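You operate a simulated robot arm through the tools that you are given. There is no shell and no other tool.

Carry out the task below with a simulated two-armed robot. There is one attempt and no reset: what you move stays moved.

Task
Wipe up the spill on the end worktop with the green cloth and put it back.

It is judged by the outcome, as a careful person would: the job done as asked, and still so three seconds after it is handed in. It fails if anything else is knocked over, pushed out of place, dropped, spilled or broken. Flat cloth is picked up by pressing the open fingertips on it (5 to 10 N) and closing them slowly along it; thin cloth reads only 2 to 8 mm in the jaws.

Robot
Two 6-joint arms with two-finger grippers on one trunk, on a base that moves. Base frame: it is fixed to the floor where the robot stands at the start and does not move with it; the origin is under the middle of the robot, x ahead of it, y to its left, z up. Units: m, rad, N and s.
The left shoulder is at the start at [0.07, 0.148, 1.438], the right one opposite. With the tool pointing down near the work surface each hand reaches from about 0.38 to 0.64 m from the robot's upright axis, wherever it stands, measured 20 degrees to its own side. Places, roughly: green cloth [1, 1.75, 1]. Payload 2.45 kg a hand.
The TCP of each hand is the grasp point between the finger pads, 0.03 m short of the fingertips. In the tool frame z runs along the fingers and y along their closing line. The gripper opens to 0.106 m; its body begins 0.079 m behind the TCP.
Orientation is told as [roll, pitch, yaw] about the base's x, y, z axes, in that order, counted from this pose: with the fingers straight down and closing along the base's y, the tool's x points along the base's -x, its y along +y and its z along -z.

Tools
- The arms move only by the tool jog_arm. It takes "left_moves", "right_moves" or both (then of equal length, played together; a hand with none holds still); each is one flat list of numbers, 6 for each row, row after row: the shift along the tool's x, y, z in units of 400 mm (1.0 is 400 mm), then the turn, a rotation vector about the tool's x, y, z in units of 90 degrees (1.0 is 90 degrees). In form: [x, y, z, wx, wy, wz, x, y, z, wx, wy, wz, ...]. A call has 1 to 20 rows; each row is the pose to reach, as a shift and turn from the pose commanded when the call began, along the tool's axes at that moment. "left_jaw" and "right_jaw" are, for a hand that has rows, the opening in per cent of the stroke, from 0 (shut) to 100 (fully open), set as the call begins (left out, the last holds). A call with a number of a shift or a turn outside -1 to 1 is refused whole. Rows are played at 5 a second. More than 0.05 m and 0.15 rad between two rows, or a gripper value outside its range, and nothing of the call is played. Where a pose cannot be reached the arm comes as near as it can. A force on the tool above 40 N (or 10 N above the force at the start of the call, whichever is more), or a blocked arm, ends the call early, and 0.2 s more pass. Each finger travels about 0.072 m/s and halts on what it meets, pressing with about 35 N; the grip force reading is that of the motor and also rises with nothing between the fingers. The clock runs only during rows and for 0.2 s after the last one: add rows that repeat a pose to give the fingers time. The reply holds the time, the measured pose of the TCP, the force on the tool along the base axes, the opening and the grip force, in the units named above and with some noise, with the torque about the TCP (base axes, N m) and any sound that the robot's microphone picked up.
- Cameras (640 x 400 px; columns grow to the right, rows downward): "scene" is now at [0.1232, -0.0168, 1.6475]; the picture's right is [0.05, -1.00, 0.00], its down [-0.77, -0.04, -0.64] and it looks along [0.64, 0.03, -0.77] (base axes); focal length 289 px, centre (320, 200). "left" rides on the left gripper at [0.076, 0.002, -0.106] in its tool frame; the picture's right is [-0.02, 1.00, 0.00], its down [-0.78, -0.02, -0.62] and it looks along [-0.62, -0.01, 0.78] (tool axes); focal length 247 px, centre (320, 200). "right" rides on the right gripper at [0.076, -0.002, -0.106] in its tool frame; the picture's right is [0.02, 1.00, 0.00], its down [-0.78, 0.02, -0.62] and it looks along [-0.62, 0.01, 0.78] (tool axes); focal length 247 px, centre (320, 200). There is no depth. A picture from a camera that has moved, and an enlarged one, comes with that camera's place and axes in the base frame and with its lens. The place of the scene camera against the robot may be out by one fixed shift of up to 0.025 m in any direction.
- get_image(camera): a new picture of that camera. The clock stands still meanwhile.
- move_column(by): slides the trunk up (or, below 0, down) by that many m; the arms and the scene camera ride with it, the base frame stays. It gives what a move gives, with no picture.
- drive_base(legs): drives the robot by 1 to 6 legs, each [ahead, left, turn to the left] in m, m and rad, along the robot's own axes; the way and the turn of a leg run together, so that a leg with both is an arc; at most 1.5 m and 3.142 rad a leg. The arms and the cameras ride along, it lands a little off, and it stops where it bumps. It gives what a move gives.
- turn_head(pan, tilt): turns the head with the scene camera to pan (to the left, within 1.501 rad either way) and tilt (down, from -0.506 to 1.204), counted from straight ahead of the robot. It gives what a move gives.
- close_up(camera, box): a new picture of the part [left, top, right, bottom] of that camera's present view, enlarged. The clock stands still meanwhile.
- job_done(): hands the job in; it is judged then, once.

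Places have to be worked out from the pictures, the camera data and where the tool is seen. Open the grippers and draw the arms clear of the work before you hand the job in, unless the task says otherwise.

The tools are called after "Call:" by a JSON object that holds its "method" and its "body". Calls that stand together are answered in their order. jog_arm: Moves the arms, as the interface text tells. Its arguments: {"type":"object","properties":{"left_moves":{"type":"array","items":{"type":"number"}},"left_jaw":{"type":"number"},"right_moves":{"type":"array","items":{"type":"number"}},"right_jaw":{"type":"number"}},"required":[]} The other tools are called the same way: move_column (by) moves the trunk up or down; drive_base (legs) drives the base; turn_head (pan, tilt) turns the head that bears the scene camera; get_image (camera) takes a picture; close_up (camera, box) takes an enlarged picture of a part of a camera's view; job_done () hands the job in.

At the start:

```text
time_s: 0.0
left_eef_pos: [0.5251, 0.2148, 1.0212]
left_tool_rot: [-0.001, 0.0, -0.001]
left_contact_force: [0.1, -0.7, -1.3]
left_wrist_torque: [0.01, 0.02, -0.01]
left_opening: 0.1059
left_grasp_force: 0.0
right_eef_pos: [0.5619, -0.2179, 1.0967]
right_tool_rot: [0.001, 0.0, -0.002]
right_contact_force: [0.3, 0.0, -1.0]
right_wrist_torque: [0.02, 0.04, -0.03]
right_opening: 0.1061
right_grasp_force: 0.0
trunk travel left (down, up): [-0.91, 0.03]
robot x, y, heading: [-0.0013, 0.0022, -0.001]
head pan, tilt (commanded): [0.051, 0.874]
```

scene: 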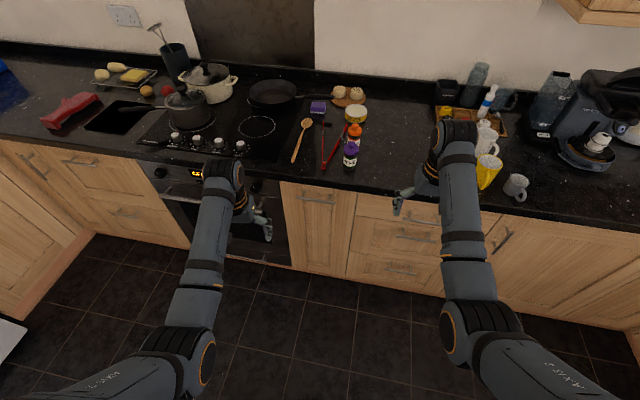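
right: 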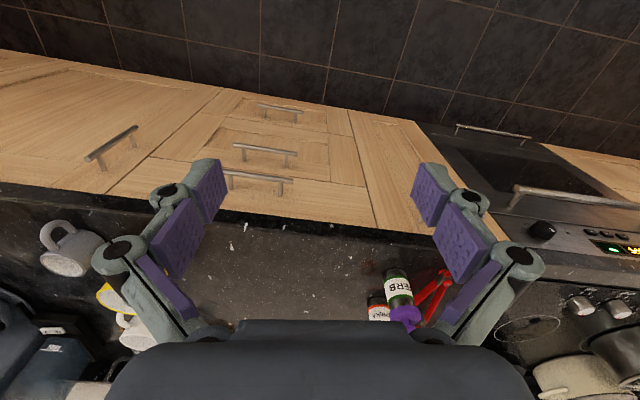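
left: 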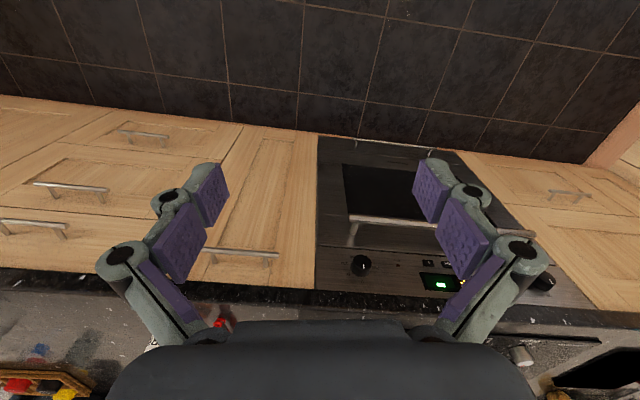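

The kitchen counter runs along the front; the cloth should be to my left around [1, 1.75, 1]. I turn the head left to look for it and the end worktop.

Call:
{"method": "turn_head", "body": {"pan": 1.0, "tilt": 0.5}}

```text
time_s: 1.2
left_eef_pos: [0.5246, 0.2162, 1.0211]
left_tool_rot: [-0.001, 0.001, 0.001]
left_contact_force: [0.3, -0.4, -0.1]
left_wrist_torque: [-0.03, 0.03, -0.02]
left_opening: 0.1057
left_grasp_force: 0.1
right_eef_pos: [0.5623, -0.2186, 1.0984]
right_tool_rot: [-0.001, 0.001, -0.001]
right_contact_force: [0.6, -0.2, 0.8]
right_wrist_torque: [0.0, -0.01, 0.0]
right_opening: 0.1059
right_grasp_force: 0.0
trunk travel left (down, up): [-0.91, 0.03]
robot x, y, heading: [-0.0015, -0.0016, -0.001]
head pan, tilt (commanded): [1.0, 0.499]
```

Head is turned; I take a scene picture to look left.

Call:
{"method": "get_image", "body": {"camera": "scene"}}

```text
taken
camera scene: at [0.0956, 0.0558, 1.6793], right [0.84, -0.54, 0.0], down [-0.26, -0.4, -0.88], along [0.47, 0.74, -0.48], focal length 289 px, centre (320, 200)
```

scene: 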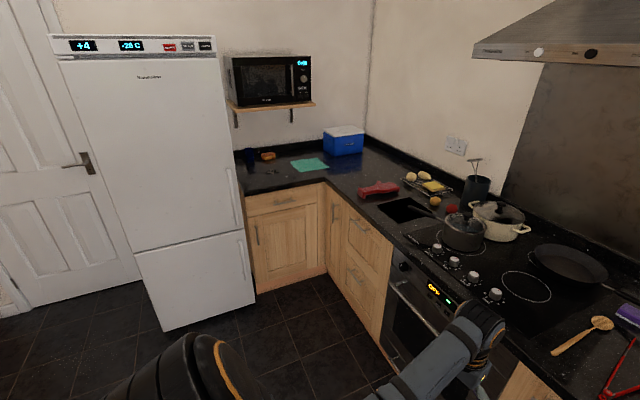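

The end worktop is the short leg of the L at the left, with the green cloth, a blue box and some items. I zoom in to find the spill.

Call:
{"method": "close_up", "body": {"camera": "scene", "box": [220, 110, 420, 235]}}

Call:
{"method": "close_up", "body": {"camera": "scene", "box": [220, 130, 340, 205]}}

```text
3.20 times, centred on (320, 172) of scene
camera zoom: at [0.0956, 0.0558, 1.6793], right [0.84, -0.54, 0.0], down [-0.26, -0.4, -0.88], along [0.47, 0.74, -0.48], focal length 925 px, centre (320, 288)
```

zoom: 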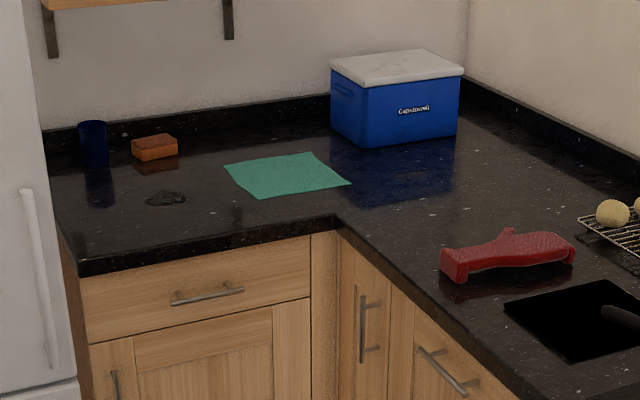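

```text
5.33 times, centred on (280, 168) of scene
camera zoom: at [0.0956, 0.0558, 1.6793], right [0.84, -0.54, 0.0], down [-0.26, -0.4, -0.88], along [0.47, 0.74, -0.48], focal length 1542 px, centre (533, 373)
```

zoom: 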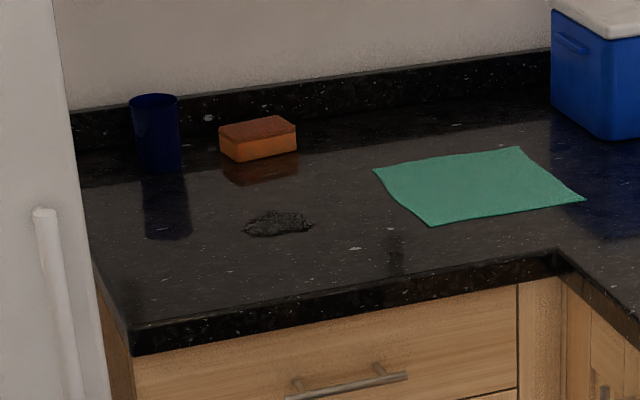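

The spill is a dark patch about [0.79, 1.75, 0.91] and the cloth a ~0.21 m square centred about [1.07, 1.72]. Before driving I look down to see the footprint of my own base.

Call:
{"method": "turn_head", "body": {"pan": 0.0, "tilt": 1.2}}

Call:
{"method": "get_image", "body": {"camera": "scene"}}

Call:
{"method": "turn_head", "body": {"pan": 1.4, "tilt": 0.9}}

Call:
{"method": "get_image", "body": {"camera": "scene"}}

```text
time_s: 2.5
left_eef_pos: [0.5242, 0.2154, 1.0209]
left_tool_rot: [0.0, 0.001, 0.001]
left_contact_force: [0.4, -0.1, -0.2]
left_wrist_torque: [0.01, 0.0, 0.02]
left_opening: 0.106
left_grasp_force: 0.1
right_eef_pos: [0.5621, -0.2182, 1.0962]
right_tool_rot: [0.0, -0.001, -0.002]
right_contact_force: [-0.5, 0.5, -0.1]
right_wrist_torque: [0.0, -0.01, -0.03]
right_opening: 0.106
right_grasp_force: 0.2
trunk travel left (down, up): [-0.91, 0.03]
robot x, y, heading: [-0.0007, 0.0013, 0.0]
head pan, tilt (commanded): [0.0, 1.201]
```

```text
taken
camera scene: at [0.1024, -0.0206, 1.6257], right [0.0, -1.0, 0.0], down [-0.93, 0.0, -0.36], along [0.36, 0.0, -0.93], focal length 289 px, centre (320, 200)
```

scene: 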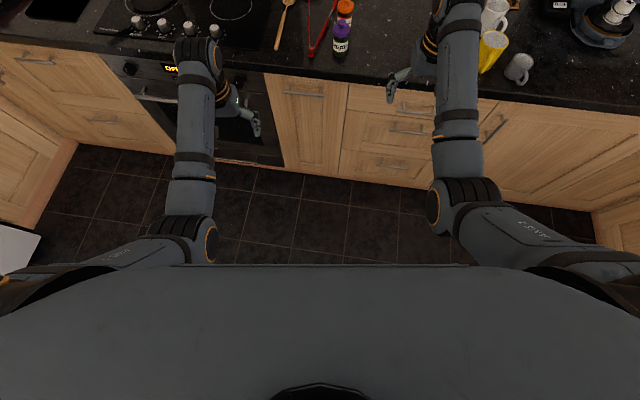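

```text
time_s: 4.0
left_eef_pos: [0.5242, 0.2159, 1.021]
left_tool_rot: [-0.001, 0.0, 0.0]
left_contact_force: [0.3, 0.4, 0.3]
left_wrist_torque: [0.02, -0.02, 0.01]
left_opening: 0.106
left_grasp_force: 0.0
right_eef_pos: [0.5626, -0.2171, 1.0957]
right_tool_rot: [-0.001, 0.0, -0.001]
right_contact_force: [0.9, 0.3, 0.3]
right_wrist_torque: [-0.01, -0.01, 0.0]
right_opening: 0.106
right_grasp_force: 0.1
trunk travel left (down, up): [-0.91, 0.03]
robot x, y, heading: [-0.0036, 0.0025, -0.001]
head pan, tilt (commanded): [1.4, 0.901]
```

```text
taken
camera scene: at [0.0593, 0.0537, 1.6454], right [0.99, -0.17, 0.0], down [-0.13, -0.77, -0.62], along [0.11, 0.61, -0.78], focal length 289 px, centre (320, 200)
```

scene: 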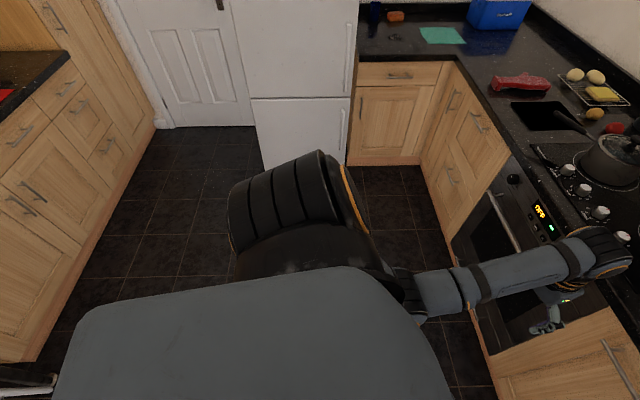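

My base is hidden under the torso, so I'll approach the corner in small legs. First I raise both hands for clearance above the worktop (about 0.91 m).

Call:
{"method": "jog_arm", "body": {"left_moves": [0, 0, -0.1, 0, 0, 0, 0, 0, -0.2, 0, 0, 0, 0, 0, -0.3, 0, 0, 0, 0, 0, -0.4, 0, 0, 0], "right_moves": [0.05, 0, -0.1, 0, 0, 0, 0.1, 0, -0.2, 0, 0, 0, 0.15, 0, -0.3, 0, 0, 0, 0.2, 0, -0.4, 0, 0, 0]}}

Call:
{"method": "turn_head", "body": {"pan": 1.0, "tilt": 0.6}}

```text
time_s: 5.0
left_eef_pos: [0.5749, 0.2126, 1.1087]
left_tool_rot: [-0.001, -0.002, 0.001]
left_contact_force: [0.4, -0.5, -0.6]
left_wrist_torque: [-0.01, 0.01, -0.01]
left_opening: 0.1062
left_grasp_force: 0.1
left hand out of reach, approached as far as the arm can: row 2, 3, 4
right_eef_pos: [0.5834, -0.2162, 1.1176]
right_tool_rot: [-0.001, 0.0, -0.001]
right_contact_force: [0.7, -0.1, 0.2]
right_wrist_torque: [-0.02, 0.04, -0.03]
right_opening: 0.106
right_grasp_force: 0.1
right hand out of reach, approached as far as the arm can: row 1, 2, 3, 4
trunk travel left (down, up): [-0.91, 0.03]
robot x, y, heading: [-0.0009, -0.0, -0.0]
head pan, tilt (commanded): [1.4, 0.901]
```

```text
time_s: 5.9
left_eef_pos: [0.5745, 0.2123, 1.1084]
left_tool_rot: [0.0, -0.002, -0.001]
left_contact_force: [0.3, 0.1, -1.0]
left_wrist_torque: [-0.03, 0.02, 0.01]
left_opening: 0.1058
left_grasp_force: 0.1
right_eef_pos: [0.5847, -0.2162, 1.1176]
right_tool_rot: [-0.001, 0.001, -0.003]
right_contact_force: [0.2, -0.1, -0.4]
right_wrist_torque: [-0.01, -0.01, 0.0]
right_opening: 0.1059
right_grasp_force: 0.1
trunk travel left (down, up): [-0.91, 0.03]
robot x, y, heading: [-0.0014, 0.0026, 0.001]
head pan, tilt (commanded): [1.0, 0.6]
```

Hands are now at about z 1.11 (as high as they go, tool down). I turn left 1.0 rad and drive part of the way toward the corner, then look.

Call:
{"method": "drive_base", "body": {"legs": [[0, 0, 1.0], [0.7, 0, 0]]}}

Call:
{"method": "turn_head", "body": {"pan": 0.1, "tilt": 0.7}}

Call:
{"method": "get_image", "body": {"camera": "scene"}}

```text
time_s: 12.3
left_eef_pos: [0.5126, 1.1921, 1.1097]
left_tool_rot: [0.0, -0.003, 1.001]
left_contact_force: [-0.5, 0.0, 0.9]
left_wrist_torque: [0.02, -0.03, 0.02]
left_opening: 0.1058
left_grasp_force: 0.0
right_eef_pos: [0.8772, 0.9694, 1.1181]
right_tool_rot: [0.0, -0.001, 0.999]
right_contact_force: [0.5, 0.0, 0.5]
right_wrist_torque: [0.02, -0.01, 0.01]
right_opening: 0.106
right_grasp_force: 0.0
trunk travel left (down, up): [-0.91, 0.03]
robot x, y, heading: [0.3823, 0.5963, 1.006]
head pan, tilt (commanded): [1.0, 0.6]
```

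```text
time_s: 13.5
left_eef_pos: [0.5123, 1.1937, 1.1094]
left_tool_rot: [-0.001, -0.001, 1.002]
left_contact_force: [-0.7, 0.6, -0.1]
left_wrist_torque: [0.02, 0.0, 0.02]
left_opening: 0.1059
left_grasp_force: 0.0
right_eef_pos: [0.8782, 0.9705, 1.118]
right_tool_rot: [0.0, -0.001, 1.001]
right_contact_force: [0.0, 0.1, -0.3]
right_wrist_torque: [-0.01, -0.01, 0.0]
right_opening: 0.1061
right_grasp_force: 0.1
trunk travel left (down, up): [-0.91, 0.03]
robot x, y, heading: [0.3795, 0.5963, 1.002]
head pan, tilt (commanded): [0.099, 0.7]
```

```text
taken
camera scene: at [0.4429, 0.6922, 1.6616], right [0.89, -0.45, 0.0], down [-0.29, -0.57, -0.77], along [0.35, 0.68, -0.64], focal length 289 px, centre (320, 200)
```

scene: 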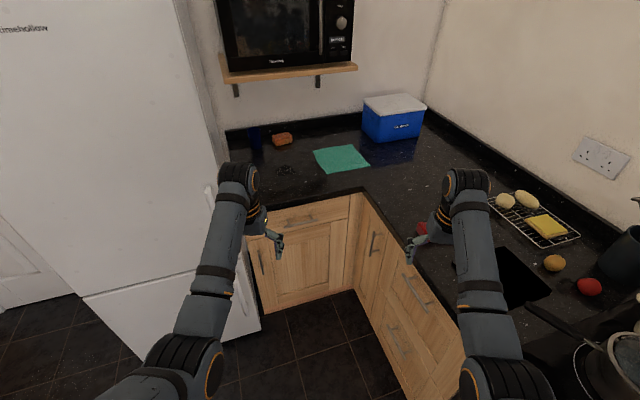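

The view is clear; I enlarge the end worktop area to triangulate cloth, spill and worktop height from this second viewpoint.

Call:
{"method": "close_up", "body": {"camera": "scene", "box": [220, 80, 440, 220]}}

```text
2.86 times, centred on (330, 150) of scene
camera zoom: at [0.4429, 0.6922, 1.6616], right [0.89, -0.45, 0.0], down [-0.29, -0.57, -0.77], along [0.35, 0.68, -0.64], focal length 826 px, centre (291, 343)
```

zoom: 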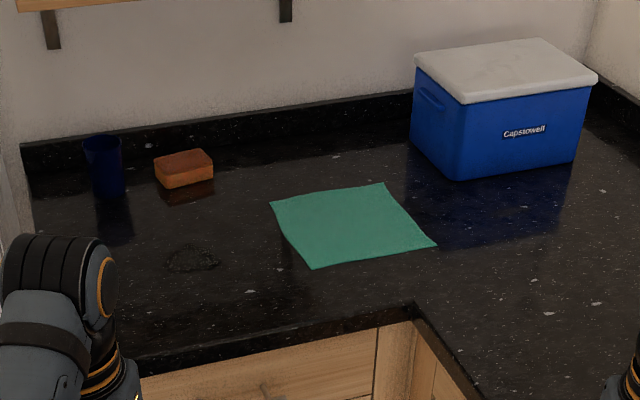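

Triangulating gives the spill at about [0.80, 1.73, 0.915] and the cloth corners about (0.96,1.64), (0.98,1.85), (1.20,1.82), (1.17,1.61); the shelf over the worktop is around z 1.33 with its front near y 1.7. I lower and tuck both hands so nothing goes near the shelf or fridge.

Call:
{"method": "jog_arm", "body": {"left_moves": [0.05, 0, 0.08, 0, 0, 0, 0.1, 0, 0.16, 0, 0, 0, 0.15, 0, 0.24, 0, 0, 0, 0.2, 0, 0.32, 0, 0, 0], "right_moves": [0.02, -0.08, 0.08, 0, 0, 0, 0.04, -0.16, 0.16, 0, 0, 0, 0.06, -0.24, 0.24, 0, 0, 0, 0.08, -0.32, 0.32, 0, 0, 0]}}

```text
time_s: 14.5
left_eef_pos: [0.4712, 1.1238, 0.9839]
left_tool_rot: [0.001, -0.004, 1.003]
left_contact_force: [1.1, -1.2, 0.9]
left_wrist_torque: [0.02, 0.01, 0.03]
left_opening: 0.1058
left_grasp_force: 0.0
right_eef_pos: [0.9688, 0.8743, 0.9894]
right_tool_rot: [0.002, -0.002, 1.0]
right_contact_force: [0.3, 0.9, 0.1]
right_wrist_torque: [0.04, 0.02, -0.01]
right_opening: 0.1058
right_grasp_force: 0.1
trunk travel left (down, up): [-0.91, 0.03]
robot x, y, heading: [0.3839, 0.5956, 1.0]
head pan, tilt (commanded): [0.099, 0.7]
```

Moves are relative to the actual pose. I tuck both hands in a bit more and lift the right one slightly.

Call:
{"method": "jog_arm", "body": {"left_moves": [0.06, 0, -0.02, 0, 0, 0, 0.12, 0, -0.04, 0, 0, 0, 0.18, 0, -0.06, 0, 0, 0], "right_moves": [0.08, 0, -0.06, 0, 0, 0, 0.16, 0, -0.12, 0, 0, 0, 0.24, 0, -0.16, 0, 0, 0]}}

```text
time_s: 15.3
left_eef_pos: [0.4303, 1.0636, 1.0071]
left_tool_rot: [0.001, -0.002, 1.003]
left_contact_force: [0.9, -0.5, 0.5]
left_wrist_torque: [0.01, -0.02, -0.01]
left_opening: 0.1061
left_grasp_force: 0.1
right_eef_pos: [0.9145, 0.7925, 1.0548]
right_tool_rot: [-0.001, -0.001, 1.0]
right_contact_force: [-0.6, 0.7, -0.3]
right_wrist_torque: [0.05, -0.01, 0.01]
right_opening: 0.1059
right_grasp_force: 0.2
trunk travel left (down, up): [-0.91, 0.03]
robot x, y, heading: [0.3811, 0.5953, 1.003]
head pan, tilt (commanded): [0.099, 0.7]
```

Both hands are tucked at ~0.45 m from the axis. I drive most of the remaining way toward the corner, then check clearances.

Call:
{"method": "drive_base", "body": {"legs": [[0.45, 0.03, 0]]}}

Call:
{"method": "turn_head", "body": {"pan": 0.2, "tilt": 1.0}}

Call:
{"method": "get_image", "body": {"camera": "scene"}}

Call:
{"method": "get_image", "body": {"camera": "left"}}

```text
time_s: 18.0
left_eef_pos: [0.6326, 1.4611, 1.0052]
left_tool_rot: [-0.001, -0.003, 1.021]
left_contact_force: [0.0, 0.3, 0.1]
left_wrist_torque: [0.01, -0.01, -0.02]
left_opening: 0.1061
left_grasp_force: 0.1
right_eef_pos: [1.1238, 1.1987, 1.0545]
right_tool_rot: [0.0, -0.003, 1.019]
right_contact_force: [0.7, -0.3, 0.1]
right_wrist_torque: [0.01, -0.01, -0.01]
right_opening: 0.1059
right_grasp_force: 0.1
trunk travel left (down, up): [-0.91, 0.03]
robot x, y, heading: [0.594, 0.9905, 1.021]
head pan, tilt (commanded): [0.099, 0.7]
```

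```text
time_s: 18.8
left_eef_pos: [0.6345, 1.4626, 1.0052]
left_tool_rot: [0.002, -0.001, 1.022]
left_contact_force: [0.3, -0.6, 0.5]
left_wrist_torque: [-0.03, 0.03, 0.03]
left_opening: 0.106
left_grasp_force: 0.0
right_eef_pos: [1.1247, 1.1994, 1.0537]
right_tool_rot: [0.0, -0.001, 1.019]
right_contact_force: [0.6, -0.1, 0.2]
right_wrist_torque: [0.0, 0.02, -0.02]
right_opening: 0.1061
right_grasp_force: 0.0
trunk travel left (down, up): [-0.91, 0.03]
robot x, y, heading: [0.5951, 0.9897, 1.021]
head pan, tilt (commanded): [0.201, 1.0]
```

```text
taken
camera scene: at [0.6409, 1.0786, 1.6382], right [0.94, -0.34, 0.0], down [-0.29, -0.79, -0.54], along [0.19, 0.51, -0.84], focal length 289 px, centre (320, 200)
```

scene: 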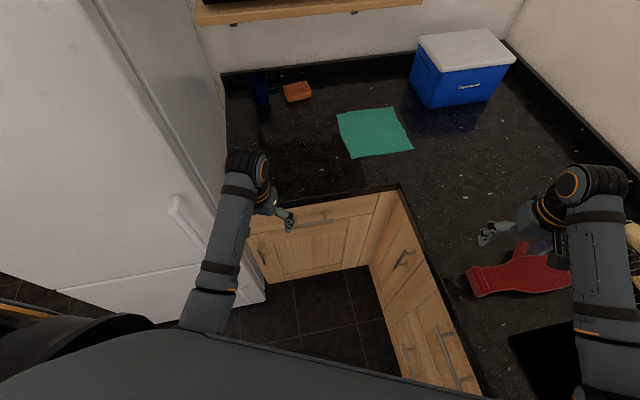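

```text
taken
camera left: at [0.5931, 1.3985, 1.1111], right [-0.84, 0.54, 0.0], down [0.42, 0.66, 0.62], along [0.34, 0.52, -0.78], focal length 247 px, centre (320, 200)
```

left: 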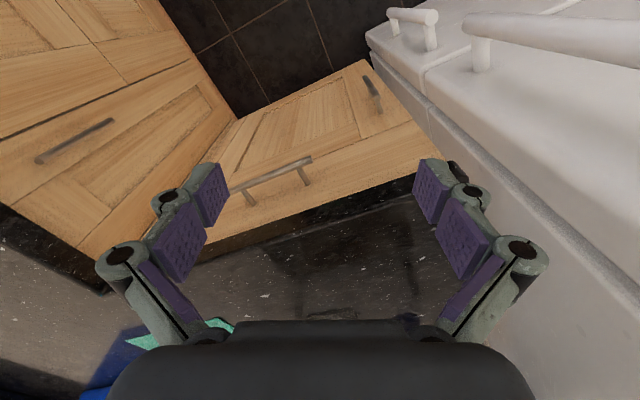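

The way is clear: left hand is about 0.15 m from the fridge handle, right hand well above the mitt. I creep forward another 0.15 m.

Call:
{"method": "drive_base", "body": {"legs": [[0.15, -0.01, -0.02]]}}

Call:
{"method": "get_image", "body": {"camera": "scene"}}

Call:
{"method": "get_image", "body": {"camera": "left"}}

```text
time_s: 20.2
left_eef_pos: [0.7322, 1.5848, 1.0064]
left_tool_rot: [-0.002, -0.004, 0.998]
left_contact_force: [-0.1, -0.1, 0.2]
left_wrist_torque: [0.02, -0.03, -0.03]
left_opening: 0.106
left_grasp_force: 0.0
right_eef_pos: [1.2175, 1.3097, 1.0541]
right_tool_rot: [0.001, -0.002, 0.998]
right_contact_force: [-0.7, -0.1, -0.7]
right_wrist_torque: [0.03, -0.01, 0.0]
right_opening: 0.1058
right_grasp_force: 0.0
trunk travel left (down, up): [-0.91, 0.03]
robot x, y, heading: [0.6797, 1.1155, 1.003]
head pan, tilt (commanded): [0.201, 1.0]
```

```text
taken
camera scene: at [0.7302, 1.1979, 1.6385], right [0.93, -0.36, 0.0], down [-0.3, -0.78, -0.54], along [0.2, 0.5, -0.84], focal length 289 px, centre (320, 200)
```

scene: 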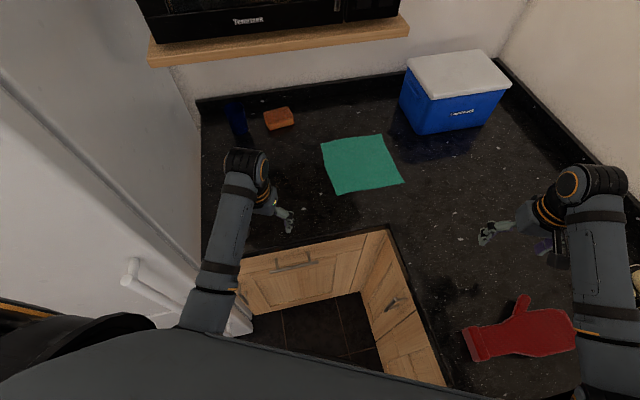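

```text
taken
camera left: at [0.6896, 1.52, 1.1121], right [-0.83, 0.56, 0.0], down [0.44, 0.65, 0.62], along [0.35, 0.52, -0.78], focal length 247 px, centre (320, 200)
```

left: 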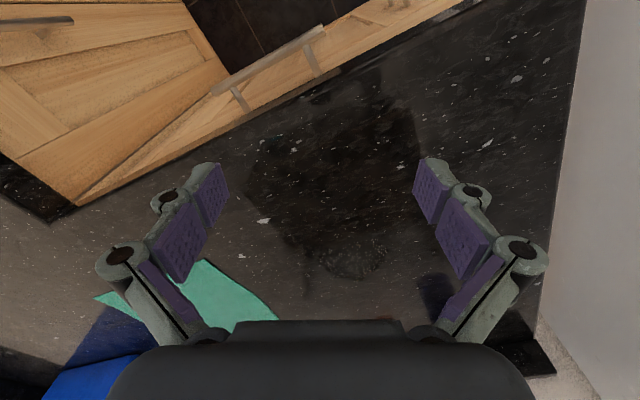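

The spill shows in the left camera at about [0.80, 1.75] and the cloth's near-left corner at about [0.96, 1.65]. I move ~9 cm closer and turn ~0.25 rad right so the left hand can reach both cloth and spill.

Call:
{"method": "drive_base", "body": {"legs": [[0.05, -0.005, -0.15]]}}

Call:
{"method": "drive_base", "body": {"legs": [[0.035, 0.0, -0.1]]}}

Call:
{"method": "turn_head", "body": {"pan": 0.3, "tilt": 0.95}}

Call:
{"method": "get_image", "body": {"camera": "scene"}}

Call:
{"method": "get_image", "body": {"camera": "left"}}

```text
time_s: 21.4
left_eef_pos: [0.8297, 1.6109, 1.0051]
left_tool_rot: [0.001, 0.002, 0.855]
left_contact_force: [1.2, 0.6, 0.3]
left_wrist_torque: [-0.03, 0.08, 0.0]
left_opening: 0.1059
left_grasp_force: 0.1
right_eef_pos: [1.2716, 1.272, 1.0521]
right_tool_rot: [0.0, 0.003, 0.855]
right_contact_force: [1.0, 0.5, -0.9]
right_wrist_torque: [0.01, 0.06, 0.02]
right_opening: 0.1058
right_grasp_force: 0.1
trunk travel left (down, up): [-0.91, 0.03]
robot x, y, heading: [0.7066, 1.1503, 0.855]
head pan, tilt (commanded): [0.201, 1.0]
stopped in leg 1: the robot was blocked; the commanded pose is now the measured one
```

```text
time_s: 22.1
left_eef_pos: [0.8306, 1.6118, 1.0052]
left_tool_rot: [-0.002, -0.001, 0.849]
left_contact_force: [0.7, 0.6, -0.7]
left_wrist_torque: [-0.02, 0.03, -0.02]
left_opening: 0.106
left_grasp_force: 0.0
right_eef_pos: [1.2691, 1.2688, 1.0534]
right_tool_rot: [-0.001, 0.003, 0.846]
right_contact_force: [0.5, -1.3, 0.7]
right_wrist_torque: [-0.02, -0.01, -0.01]
right_opening: 0.106
right_grasp_force: 0.1
trunk travel left (down, up): [-0.91, 0.03]
robot x, y, heading: [0.7081, 1.1552, 0.851]
head pan, tilt (commanded): [0.201, 1.0]
stopped in leg 1: the robot was blocked; the commanded pose is now the measured one
```

```text
time_s: 22.8
left_eef_pos: [0.8303, 1.6121, 1.0041]
left_tool_rot: [-0.002, -0.003, 0.848]
left_contact_force: [0.4, 0.2, -0.4]
left_wrist_torque: [-0.02, -0.01, 0.02]
left_opening: 0.106
left_grasp_force: 0.1
right_eef_pos: [1.2681, 1.2701, 1.0544]
right_tool_rot: [-0.002, 0.001, 0.845]
right_contact_force: [0.4, 0.1, 0.2]
right_wrist_torque: [-0.03, -0.01, 0.04]
right_opening: 0.106
right_grasp_force: 0.1
trunk travel left (down, up): [-0.91, 0.03]
robot x, y, heading: [0.7087, 1.1526, 0.847]
head pan, tilt (commanded): [0.3, 0.949]
```

```text
taken
camera scene: at [0.7685, 1.2378, 1.6418], right [0.91, -0.41, 0.0], down [-0.33, -0.74, -0.58], along [0.24, 0.53, -0.81], focal length 289 px, centre (320, 200)
```

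scene: 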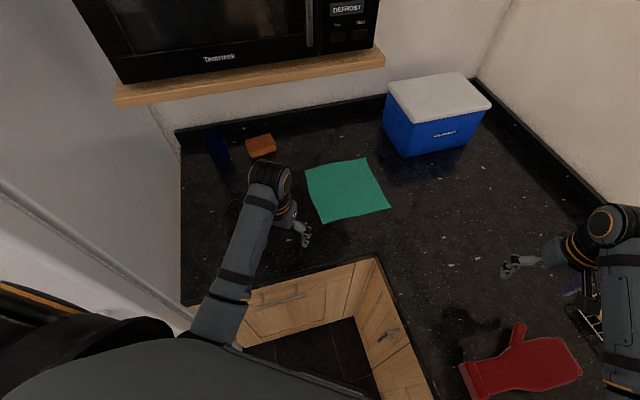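

```text
taken
camera left: at [0.7779, 1.5562, 1.1113], right [-0.74, 0.68, 0.0], down [0.53, 0.58, 0.62], along [0.42, 0.46, -0.78], focal length 247 px, centre (320, 200)
```

left: 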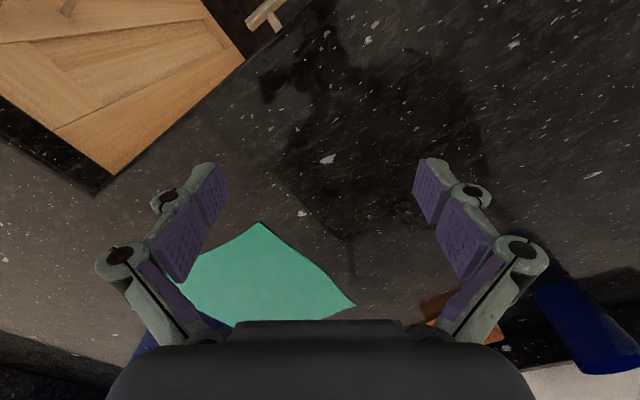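

The base is blocked about 0.30 m from the main worktop by the cabinets, but from here the left hand can reach with a slight outward tilt. I move the left hand over a point a little near-left of the cloth's centre (about [1.04, 1.70]), tilted 0.25 rad outward, jaws at 60 %.

Call:
{"method": "jog_arm", "body": {"left_moves": [-0.085, -0.041, 0.0, 0, -0.0265, 0, -0.17, -0.082, 0.0, 0, -0.053, 0, -0.256, -0.124, 0.0, 0, -0.08, 0, -0.342, -0.165, 0.02, 0, -0.106, 0, -0.427, -0.207, 0.05, 0, -0.133, 0, -0.5125, -0.248, 0.08, 0, -0.159, 0, -0.5125, -0.248, 0.08, 0, -0.159, 0], "left_jaw": 60}}

Call:
{"method": "get_image", "body": {"camera": "left"}}

Call:
{"method": "get_image", "body": {"camera": "scene"}}

```text
time_s: 24.4
left_eef_pos: [1.0407, 1.6983, 0.9756]
left_tool_rot: [-0.002, -0.252, 0.847]
left_contact_force: [0.7, -0.1, -0.1]
left_wrist_torque: [0.01, -0.01, 0.01]
left_opening: 0.0638
left_grasp_force: 0.1
right_eef_pos: [1.2682, 1.2695, 1.0554]
right_tool_rot: [0.0, -0.002, 0.847]
right_contact_force: [-0.2, 0.4, -0.6]
right_wrist_torque: [-0.01, 0.0, 0.01]
right_opening: 0.106
right_grasp_force: 0.1
trunk travel left (down, up): [-0.91, 0.03]
robot x, y, heading: [0.7089, 1.1556, 0.85]
head pan, tilt (commanded): [0.3, 0.949]
```

```text
taken
camera left: at [0.9728, 1.6244, 1.0595], right [-0.74, 0.68, 0.0], down [0.41, 0.44, 0.8], along [0.54, 0.59, -0.6], focal length 247 px, centre (320, 200)
```

left: 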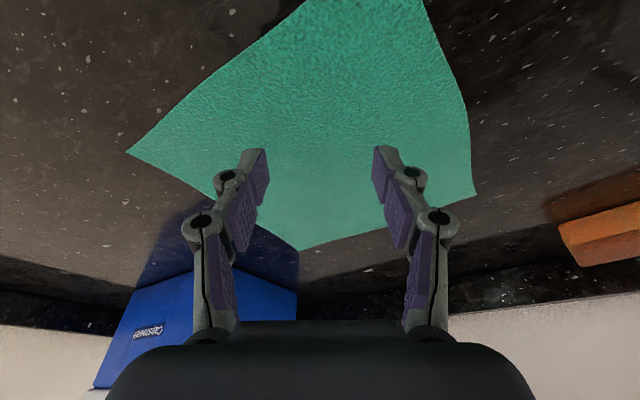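

```text
taken
camera scene: at [0.7681, 1.2374, 1.6419], right [0.91, -0.41, 0.0], down [-0.33, -0.74, -0.58], along [0.24, 0.53, -0.81], focal length 289 px, centre (320, 200)
```

scene: 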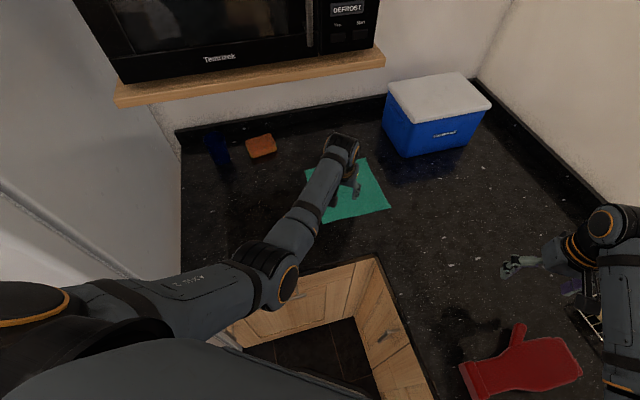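

The hand is over the cloth with the wrist well below the shelf. Fingertips should be ~3.5 cm above the surface; I descend 2.5 cm straight down.

Call:
{"method": "jog_arm", "body": {"left_moves": [0.0062, 0, 0.0242, 0, 0, 0, 0.0124, 0, 0.0484, 0, 0, 0, 0.0155, 0, 0.0606, 0, 0, 0]}}

```text
time_s: 25.1
left_eef_pos: [1.0399, 1.6988, 0.9488]
left_tool_rot: [-0.002, -0.251, 0.847]
left_contact_force: [0.0, 0.7, 0.9]
left_wrist_torque: [0.02, -0.03, -0.01]
left_opening: 0.0635
left_grasp_force: 0.0
right_eef_pos: [1.2684, 1.2678, 1.0543]
right_tool_rot: [-0.003, 0.0, 0.846]
right_contact_force: [0.2, -0.6, -0.4]
right_wrist_torque: [0.01, 0.02, 0.0]
right_opening: 0.106
right_grasp_force: 0.2
trunk travel left (down, up): [-0.91, 0.03]
robot x, y, heading: [0.708, 1.1543, 0.849]
head pan, tilt (commanded): [0.3, 0.949]
```

No contact yet (z 0.949). I go down another 5 mm.

Call:
{"method": "jog_arm", "body": {"left_moves": [0.0016, 0, 0.006, 0, 0, 0, 0.0031, 0, 0.0121, 0, 0, 0, 0.0031, 0, 0.0121, 0, 0, 0]}}

Call:
{"method": "get_image", "body": {"camera": "left"}}

```text
time_s: 25.9
left_eef_pos: [1.0391, 1.6996, 0.9442]
left_tool_rot: [0.0, -0.252, 0.847]
left_contact_force: [-0.5, -0.4, 0.8]
left_wrist_torque: [0.02, -0.01, -0.01]
left_opening: 0.0636
left_grasp_force: 0.0
right_eef_pos: [1.2683, 1.2693, 1.0548]
right_tool_rot: [-0.002, 0.001, 0.847]
right_contact_force: [-0.9, -0.1, 0.5]
right_wrist_torque: [0.03, -0.03, -0.01]
right_opening: 0.1061
right_grasp_force: 0.1
trunk travel left (down, up): [-0.91, 0.03]
robot x, y, heading: [0.7102, 1.1571, 0.848]
head pan, tilt (commanded): [0.3, 0.949]
```

```text
taken
camera left: at [0.9721, 1.6257, 1.0283], right [-0.74, 0.68, 0.0], down [0.41, 0.44, 0.8], along [0.54, 0.59, -0.6], focal length 247 px, centre (320, 200)
```

left: 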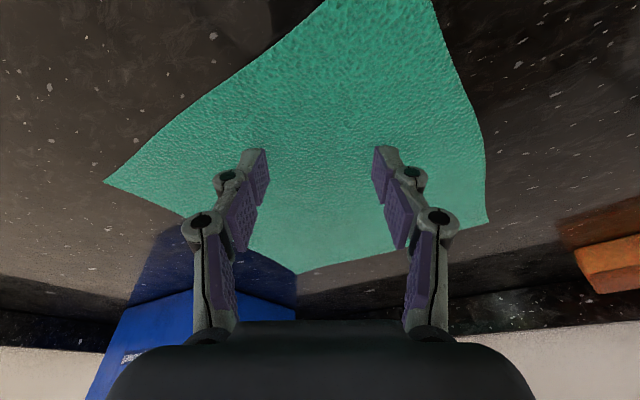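

Still free (tips ~0.915). I continue in 4 mm steps until contact force appears.

Call:
{"method": "jog_arm", "body": {"left_moves": [0.0012, 0, 0.0048, 0, 0, 0, 0.0025, 0, 0.0097, 0, 0, 0, 0.0025, 0, 0.0097, 0, 0, 0]}}

```text
time_s: 26.8
left_eef_pos: [1.04, 1.6992, 0.9389]
left_tool_rot: [-0.001, -0.251, 0.851]
left_contact_force: [0.8, 1.0, -0.1]
left_wrist_torque: [0.0, 0.0, 0.0]
left_opening: 0.0633
left_grasp_force: 0.1
right_eef_pos: [1.2675, 1.2692, 1.0542]
right_tool_rot: [-0.002, 0.002, 0.846]
right_contact_force: [0.4, -0.9, -0.4]
right_wrist_torque: [0.03, -0.05, 0.0]
right_opening: 0.1062
right_grasp_force: 0.1
trunk travel left (down, up): [-0.91, 0.03]
robot x, y, heading: [0.7105, 1.1557, 0.847]
head pan, tilt (commanded): [0.3, 0.949]
```

Still no contact at z 0.939; another 4 mm.

Call:
{"method": "jog_arm", "body": {"left_moves": [0.0012, 0, 0.0048, 0, 0, 0, 0.0025, 0, 0.0097, 0, 0, 0, 0.0025, 0, 0.0097, 0, 0, 0]}}

```text
time_s: 27.6
left_eef_pos: [1.0398, 1.6994, 0.9387]
left_tool_rot: [-0.003, -0.257, 0.849]
left_contact_force: [0.9, 1.2, 10.8]
left_wrist_torque: [-0.02, -0.08, 0.06]
left_opening: 0.0656
left_grasp_force: 0.7
right_eef_pos: [1.267, 1.2667, 1.0561]
right_tool_rot: [0.002, -0.001, 0.847]
right_contact_force: [0.3, -0.2, -0.1]
right_wrist_torque: [-0.01, -0.03, -0.04]
right_opening: 0.1061
right_grasp_force: 0.0
trunk travel left (down, up): [-0.91, 0.03]
robot x, y, heading: [0.71, 1.1565, 0.843]
head pan, tilt (commanded): [0.3, 0.949]
```

Contact at z≈0.939 with 10.8 N, so the surface is at about 0.910. I ease up ~1 mm to be in the 5–10 N band and begin closing slowly.

Call:
{"method": "jog_arm", "body": {"left_moves": [-0.0005, 0, -0.002, 0, 0, 0, -0.0005, 0, -0.002, 0, 0, 0], "left_jaw": 54}}

```text
time_s: 28.1
left_eef_pos: [1.0396, 1.6991, 0.9381]
left_tool_rot: [-0.002, -0.256, 0.85]
left_contact_force: [2.5, 1.0, 18.4]
left_wrist_torque: [-0.23, -0.25, 0.05]
left_opening: 0.0599
left_grasp_force: 5.3
right_eef_pos: [1.2672, 1.2669, 1.0553]
right_tool_rot: [0.0, 0.0, 0.847]
right_contact_force: [-0.7, 0.3, -0.2]
right_wrist_torque: [0.0, 0.0, 0.04]
right_opening: 0.1059
right_grasp_force: 0.1
trunk travel left (down, up): [-0.91, 0.03]
robot x, y, heading: [0.7086, 1.1537, 0.847]
head pan, tilt (commanded): [0.3, 0.949]
```

Closing makes the tips reach further down (18 N). I raise 2.5 mm and hold to check the force.

Call:
{"method": "jog_arm", "body": {"left_moves": [-0.0015, 0, -0.006, 0, 0, 0, -0.0015, 0, -0.006, 0, 0, 0], "left_jaw": 50}}

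```text
time_s: 28.8
left_eef_pos: [1.0385, 1.6991, 0.9373]
left_tool_rot: [0.0, -0.252, 0.849]
left_contact_force: [-0.4, -1.4, 11.0]
left_wrist_torque: [-0.1, 0.01, -0.01]
left_opening: 0.0526
left_grasp_force: 5.8
right_eef_pos: [1.2676, 1.2684, 1.0547]
right_tool_rot: [-0.001, 0.0, 0.846]
right_contact_force: [0.7, -0.7, -0.1]
right_wrist_torque: [-0.02, 0.03, 0.01]
right_opening: 0.1059
right_grasp_force: 0.1
trunk travel left (down, up): [-0.91, 0.03]
robot x, y, heading: [0.7109, 1.1546, 0.849]
head pan, tilt (commanded): [0.3, 0.949]
```

11 N at 53 mm opening. I continue closing, raising ~1.5 mm with it.

Call:
{"method": "jog_arm", "body": {"left_moves": [-0.0006, 0, -0.0025, 0, 0, 0, -0.0012, 0, -0.005, 0, 0, 0], "left_jaw": 42}}

Call:
{"method": "get_image", "body": {"camera": "left"}}

```text
time_s: 29.4
left_eef_pos: [1.0392, 1.699, 0.9398]
left_tool_rot: [-0.002, -0.249, 0.849]
left_contact_force: [0.4, 0.4, 6.1]
left_wrist_torque: [0.02, 0.01, -0.01]
left_opening: 0.0453
left_grasp_force: 2.6
right_eef_pos: [1.2672, 1.2687, 1.0541]
right_tool_rot: [-0.002, -0.001, 0.847]
right_contact_force: [-0.5, 0.0, 0.1]
right_wrist_torque: [0.02, 0.0, 0.02]
right_opening: 0.1059
right_grasp_force: 0.1
trunk travel left (down, up): [-0.91, 0.03]
robot x, y, heading: [0.7117, 1.1559, 0.849]
head pan, tilt (commanded): [0.3, 0.949]
```

```text
taken
camera left: at [0.9719, 1.625, 1.0245], right [-0.74, 0.68, 0.0], down [0.41, 0.44, 0.8], along [0.54, 0.59, -0.61], focal length 247 px, centre (320, 200)
```

left: 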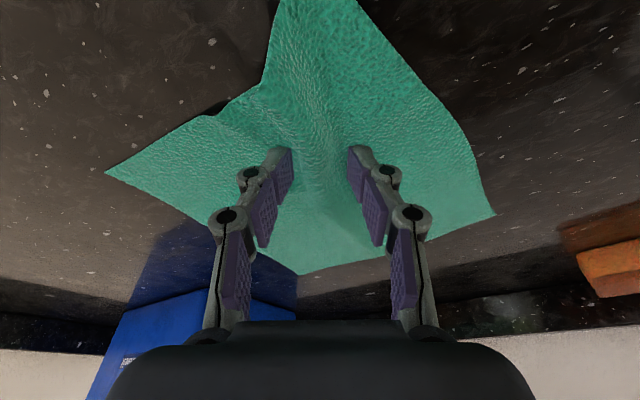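

The cloth is gathering into a ridge between the fingers, force 6 N. I keep closing slowly with the same press.

Call:
{"method": "jog_arm", "body": {"left_moves": [0, 0, 0, 0, 0, 0, -0.0003, 0, -0.001, 0, 0, 0], "left_jaw": 34}}

Call:
{"method": "jog_arm", "body": {"left_moves": [0, 0, 0, 0, 0, 0, 0, 0, 0, 0, 0, 0], "left_jaw": 27}}

```text
time_s: 29.9
left_eef_pos: [1.0401, 1.6986, 0.9407]
left_tool_rot: [0.0, -0.253, 0.848]
left_contact_force: [0.2, 0.7, 6.5]
left_wrist_torque: [-0.03, 0.02, 0.0]
left_opening: 0.0367
left_grasp_force: 0.1
right_eef_pos: [1.2678, 1.2699, 1.055]
right_tool_rot: [0.002, 0.001, 0.847]
right_contact_force: [0.7, 1.2, -0.9]
right_wrist_torque: [0.0, 0.0, -0.03]
right_opening: 0.1061
right_grasp_force: 0.1
trunk travel left (down, up): [-0.91, 0.03]
robot x, y, heading: [0.7084, 1.1546, 0.848]
head pan, tilt (commanded): [0.3, 0.949]
```

```text
time_s: 30.6
left_eef_pos: [1.0397, 1.6985, 0.9427]
left_tool_rot: [-0.001, -0.253, 0.849]
left_contact_force: [0.2, 0.1, 9.0]
left_wrist_torque: [-0.04, -0.04, 0.01]
left_opening: 0.0286
left_grasp_force: 0.0
right_eef_pos: [1.2684, 1.2685, 1.0548]
right_tool_rot: [0.001, 0.001, 0.845]
right_contact_force: [1.1, 0.3, 0.3]
right_wrist_torque: [0.03, -0.03, -0.01]
right_opening: 0.1063
right_grasp_force: 0.1
trunk travel left (down, up): [-0.91, 0.03]
robot x, y, heading: [0.71, 1.155, 0.85]
head pan, tilt (commanded): [0.3, 0.949]
```

Force 9 N at 29 mm; I raise about 1 mm and close further in small steps.

Call:
{"method": "jog_arm", "body": {"left_moves": [-0.0006, 0, -0.0024, 0, 0, 0, -0.0006, 0, -0.0024, 0, 0, 0], "left_jaw": 20}}

Call:
{"method": "jog_arm", "body": {"left_moves": [-0.0003, 0, -0.0012, 0, 0, 0, -0.0003, 0, -0.0012, 0, 0, 0], "left_jaw": 13}}

Call:
{"method": "get_image", "body": {"camera": "left"}}

```text
time_s: 31.1
left_eef_pos: [1.0392, 1.6999, 0.9436]
left_tool_rot: [-0.002, -0.252, 0.848]
left_contact_force: [0.6, -0.5, 5.5]
left_wrist_torque: [0.01, 0.01, 0.0]
left_opening: 0.0201
left_grasp_force: 0.0
right_eef_pos: [1.2672, 1.2679, 1.0545]
right_tool_rot: [0.001, -0.001, 0.848]
right_contact_force: [0.4, 0.4, 0.0]
right_wrist_torque: [0.0, 0.01, 0.0]
right_opening: 0.1056
right_grasp_force: 0.1
trunk travel left (down, up): [-0.91, 0.03]
robot x, y, heading: [0.7086, 1.1577, 0.849]
head pan, tilt (commanded): [0.3, 0.949]
```

```text
time_s: 31.8
left_eef_pos: [1.0403, 1.7003, 0.9424]
left_tool_rot: [-0.001, -0.249, 0.848]
left_contact_force: [0.2, 0.9, -0.2]
left_wrist_torque: [0.0, 0.03, 0.0]
left_opening: 0.0139
left_grasp_force: 0.1
right_eef_pos: [1.2689, 1.2683, 1.0548]
right_tool_rot: [-0.002, 0.002, 0.846]
right_contact_force: [-0.2, 0.0, 0.1]
right_wrist_torque: [-0.04, 0.01, -0.04]
right_opening: 0.106
right_grasp_force: 0.0
trunk travel left (down, up): [-0.91, 0.03]
robot x, y, heading: [0.7107, 1.1553, 0.85]
head pan, tilt (commanded): [0.3, 0.949]
```

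```text
taken
camera left: at [0.972, 1.6258, 1.0265], right [-0.74, 0.68, 0.0], down [0.41, 0.44, 0.8], along [0.54, 0.59, -0.61], focal length 247 px, centre (320, 200)
```

left: 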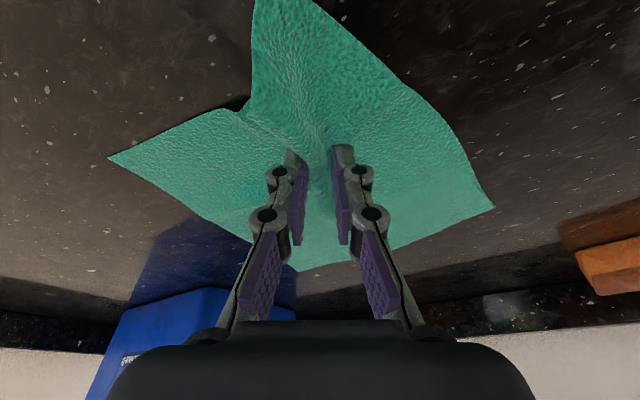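

The ridge is between the fingers but the press is gone. I press down again ~2.5 mm at this opening and check.

Call:
{"method": "jog_arm", "body": {"left_moves": [0.0008, 0, 0.003, 0, 0, 0, 0.0015, 0, 0.006, 0, 0, 0, 0.0015, 0, 0.006, 0, 0, 0], "left_jaw": 13}}

```text
time_s: 32.5
left_eef_pos: [1.0387, 1.7001, 0.9418]
left_tool_rot: [-0.001, -0.255, 0.85]
left_contact_force: [-0.9, -0.2, 8.0]
left_wrist_torque: [-0.02, 0.01, -0.02]
left_opening: 0.0135
left_grasp_force: 0.0
right_eef_pos: [1.2671, 1.2683, 1.0555]
right_tool_rot: [0.001, -0.001, 0.847]
right_contact_force: [1.0, 0.6, -1.0]
right_wrist_torque: [-0.01, 0.01, 0.0]
right_opening: 0.1059
right_grasp_force: 0.1
trunk travel left (down, up): [-0.91, 0.03]
robot x, y, heading: [0.7095, 1.1558, 0.85]
head pan, tilt (commanded): [0.3, 0.949]
```

8 N press at 13.5 mm opening; I close the jaws the rest of the way while pressing.

Call:
{"method": "jog_arm", "body": {"left_moves": [0, 0, 0, 0, 0, 0, 0, 0, 0, 0, 0, 0], "left_jaw": 6}}

Call:
{"method": "jog_arm", "body": {"left_moves": [0, 0, 0, 0, 0, 0, 0, 0, 0, 0, 0, 0, 0, 0, 0, 0, 0, 0], "left_jaw": 0}}

Call:
{"method": "get_image", "body": {"camera": "left"}}

```text
time_s: 33.1
left_eef_pos: [1.0408, 1.7008, 0.9406]
left_tool_rot: [-0.002, -0.252, 0.847]
left_contact_force: [0.2, 0.5, 6.0]
left_wrist_torque: [-0.02, -0.01, -0.02]
left_opening: 0.0054
left_grasp_force: 0.0
right_eef_pos: [1.2671, 1.2688, 1.0546]
right_tool_rot: [0.0, 0.0, 0.847]
right_contact_force: [0.2, -0.3, 0.4]
right_wrist_torque: [0.03, 0.01, 0.04]
right_opening: 0.1061
right_grasp_force: 0.0
trunk travel left (down, up): [-0.91, 0.03]
robot x, y, heading: [0.708, 1.1541, 0.849]
head pan, tilt (commanded): [0.3, 0.949]
```

```text
time_s: 34.0
left_eef_pos: [1.0385, 1.6987, 0.9414]
left_tool_rot: [-0.002, -0.253, 0.848]
left_contact_force: [0.5, -1.3, 8.7]
left_wrist_torque: [-0.02, -0.12, 0.0]
left_opening: 0.0069
left_grasp_force: 37.7
right_eef_pos: [1.2679, 1.2687, 1.0551]
right_tool_rot: [0.0, 0.0, 0.847]
right_contact_force: [0.7, -0.7, 0.2]
right_wrist_torque: [-0.02, 0.0, -0.01]
right_opening: 0.106
right_grasp_force: 0.1
trunk travel left (down, up): [-0.91, 0.03]
robot x, y, heading: [0.7039, 1.1529, 0.848]
head pan, tilt (commanded): [0.3, 0.949]
```

```text
taken
camera left: at [0.9716, 1.6253, 1.0252], right [-0.74, 0.68, 0.0], down [0.41, 0.44, 0.8], along [0.54, 0.59, -0.6], focal length 247 px, centre (320, 200)
```

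left: 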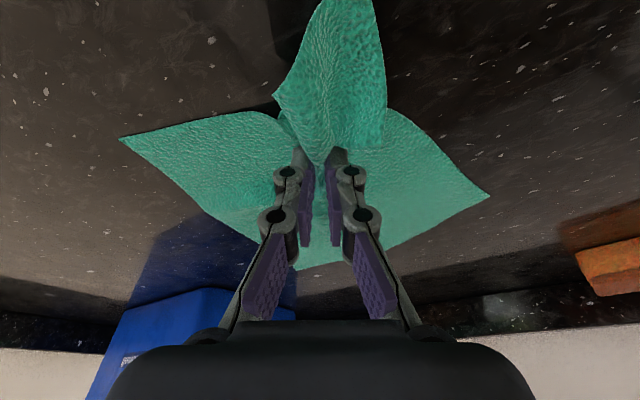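

The jaws read 6.9 mm with full grip force: the cloth is pinched. I lift 7 cm and look.

Call:
{"method": "jog_arm", "body": {"left_moves": [-0.011, 0, -0.0424, 0, 0, 0, -0.0216, 0, -0.0848, 0, 0, 0, -0.0324, 0, -0.1272, 0, 0, 0, -0.0432, 0, -0.1696, 0, 0, 0, -0.0432, 0, -0.1696, 0, 0, 0]}}

Call:
{"method": "get_image", "body": {"camera": "left"}}

Call:
{"method": "get_image", "body": {"camera": "scene"}}

```text
time_s: 35.1
left_eef_pos: [1.0383, 1.7011, 1.0122]
left_tool_rot: [-0.001, -0.249, 0.849]
left_contact_force: [-0.3, 0.1, 0.0]
left_wrist_torque: [-0.12, 0.0, 0.02]
left_opening: 0.0049
left_grasp_force: 40.8
right_eef_pos: [1.2682, 1.2687, 1.0536]
right_tool_rot: [-0.002, 0.0, 0.847]
right_contact_force: [-0.5, -0.4, -0.1]
right_wrist_torque: [0.01, -0.03, -0.03]
right_opening: 0.1059
right_grasp_force: 0.0
trunk travel left (down, up): [-0.91, 0.03]
robot x, y, heading: [0.7083, 1.1547, 0.845]
head pan, tilt (commanded): [0.3, 0.949]
```

```text
taken
camera left: at [0.9717, 1.6264, 1.0956], right [-0.74, 0.68, 0.0], down [0.41, 0.44, 0.8], along [0.54, 0.59, -0.6], focal length 247 px, centre (320, 200)
```

left: 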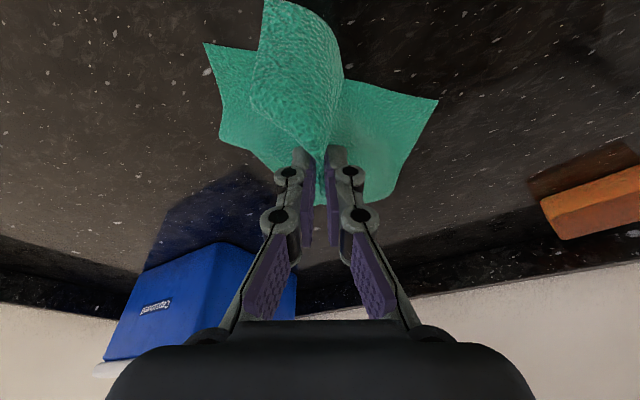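

```text
taken
camera scene: at [0.7683, 1.2373, 1.6419], right [0.91, -0.41, 0.0], down [-0.33, -0.74, -0.58], along [0.24, 0.53, -0.81], focal length 289 px, centre (320, 200)
```

scene: 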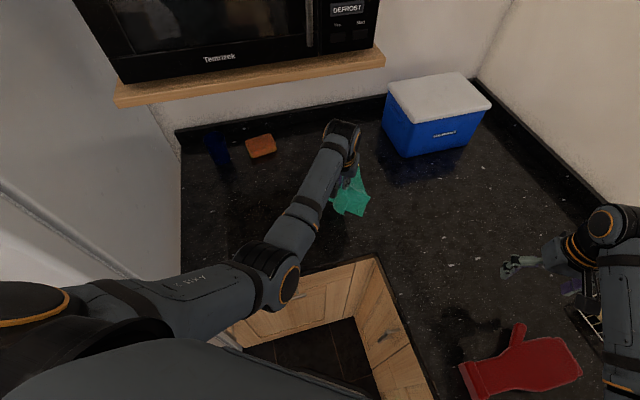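

The cloth hangs from the fingers. I zoom in on the spill area in the scene view to pin down its place now that the arm is out of the way.

Call:
{"method": "close_up", "body": {"camera": "scene", "box": [180, 130, 320, 250]}}

```text
3.33 times, centred on (250, 190) of scene
camera zoom: at [0.7683, 1.2373, 1.6419], right [0.91, -0.41, 0.0], down [-0.33, -0.74, -0.58], along [0.24, 0.53, -0.81], focal length 964 px, centre (553, 233)
```

zoom: 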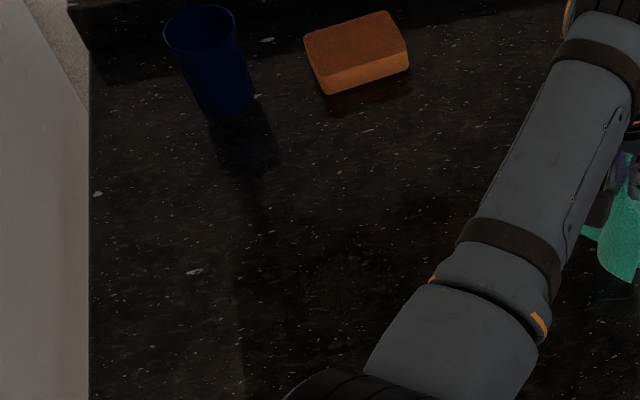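

The spill shows only faintly; combining the earlier hand-camera and scene views it is at about [0.80, 1.76], roughly 9 cm across. I carry the cloth over to it at the current height.

Call:
{"method": "jog_arm", "body": {"left_moves": [0.0509, 0.0842, -0.013, 0, 0, 0, 0.1018, 0.1683, -0.026, 0, 0, 0, 0.1528, 0.2525, -0.039, 0, 0, 0, 0.2037, 0.3367, -0.052, 0, 0, 0, 0.2546, 0.4208, -0.065, 0, 0, 0, 0.3055, 0.505, -0.078, 0, 0, 0, 0.3055, 0.505, -0.078, 0, 0, 0]}}

Call:
{"method": "get_image", "body": {"camera": "left"}}

Call:
{"method": "get_image", "body": {"camera": "scene"}}

```text
time_s: 36.8
left_eef_pos: [0.8065, 1.739, 1.0103]
left_tool_rot: [-0.002, -0.25, 0.848]
left_contact_force: [0.5, -1.6, -1.6]
left_wrist_torque: [-0.05, 0.06, -0.01]
left_opening: 0.0049
left_grasp_force: 30.8
right_eef_pos: [1.2682, 1.2696, 1.0541]
right_tool_rot: [-0.001, -0.001, 0.847]
right_contact_force: [-0.3, -0.4, -0.4]
right_wrist_torque: [0.04, 0.07, 0.01]
right_opening: 0.1061
right_grasp_force: 0.0
trunk travel left (down, up): [-0.91, 0.03]
robot x, y, heading: [0.7089, 1.1579, 0.845]
head pan, tilt (commanded): [0.3, 0.949]
```

```text
taken
camera left: at [0.7387, 1.6634, 1.0945], right [-0.74, 0.68, 0.0], down [0.41, 0.44, 0.8], along [0.54, 0.59, -0.6], focal length 247 px, centre (320, 200)
```

left: 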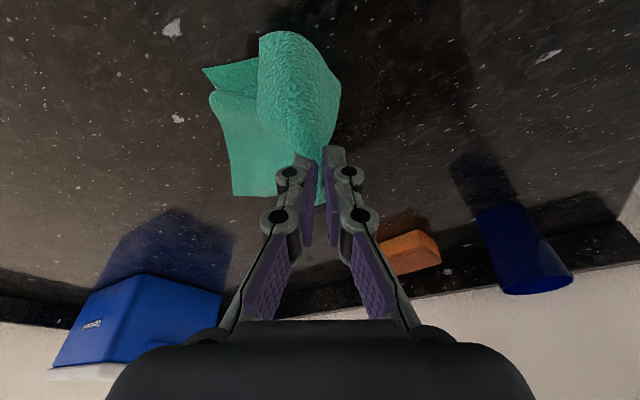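

```text
taken
camera scene: at [0.7692, 1.237, 1.6419], right [0.91, -0.41, 0.0], down [-0.33, -0.74, -0.58], along [0.24, 0.53, -0.81], focal length 289 px, centre (320, 200)
```

scene: 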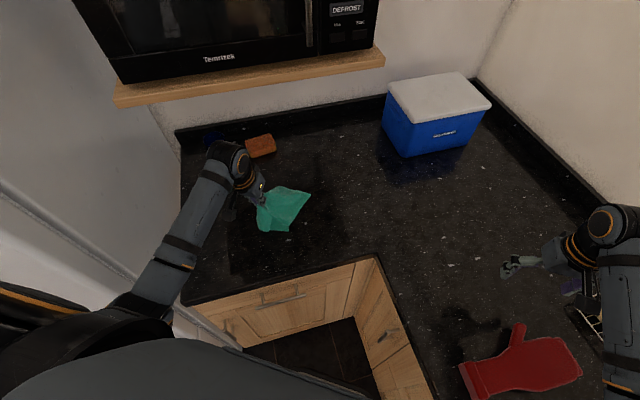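

The cloth is over the spill area. I zoom the left camera there to see the spill edge next to the cloth.

Call:
{"method": "close_up", "body": {"camera": "left", "box": [220, 10, 480, 180]}}

```text
2.35 times, centred on (350, 95) of left
camera zoom: at [0.7387, 1.6634, 1.0945], right [-0.74, 0.68, 0.0], down [0.41, 0.44, 0.8], along [0.54, 0.59, -0.6], focal length 581 px, centre (249, 447)
```

zoom: 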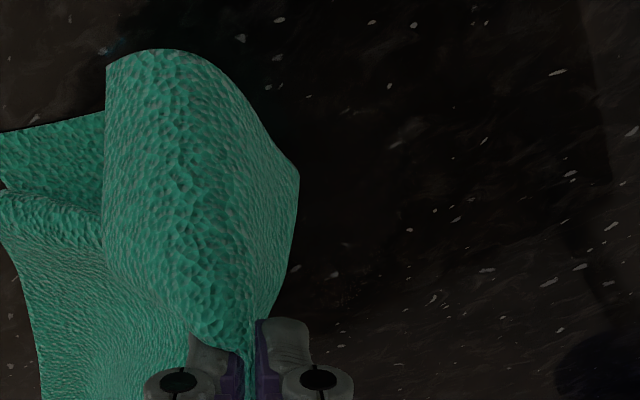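

The spill is dark and mostly under the cloth's edge. I lower the cloth onto it, first 5 cm.

Call:
{"method": "jog_arm", "body": {"left_moves": [0.015, 0.0105, 0.06, 0, 0, 0, 0.0295, 0.021, 0.1215, 0, 0, 0, 0.0295, 0.021, 0.1215, 0, 0, 0]}}

```text
time_s: 37.5
left_eef_pos: [0.8004, 1.7467, 0.9608]
left_tool_rot: [-0.003, -0.252, 0.847]
left_contact_force: [0.9, -0.1, -1.5]
left_wrist_torque: [-0.01, 0.02, 0.02]
left_opening: 0.0041
left_grasp_force: 31.3
right_eef_pos: [1.2673, 1.268, 1.055]
right_tool_rot: [-0.001, 0.0, 0.847]
right_contact_force: [-0.1, 0.1, -0.9]
right_wrist_torque: [0.02, -0.01, 0.03]
right_opening: 0.106
right_grasp_force: 0.1
trunk travel left (down, up): [-0.91, 0.03]
robot x, y, heading: [0.7108, 1.1553, 0.847]
head pan, tilt (commanded): [0.3, 0.949]
```

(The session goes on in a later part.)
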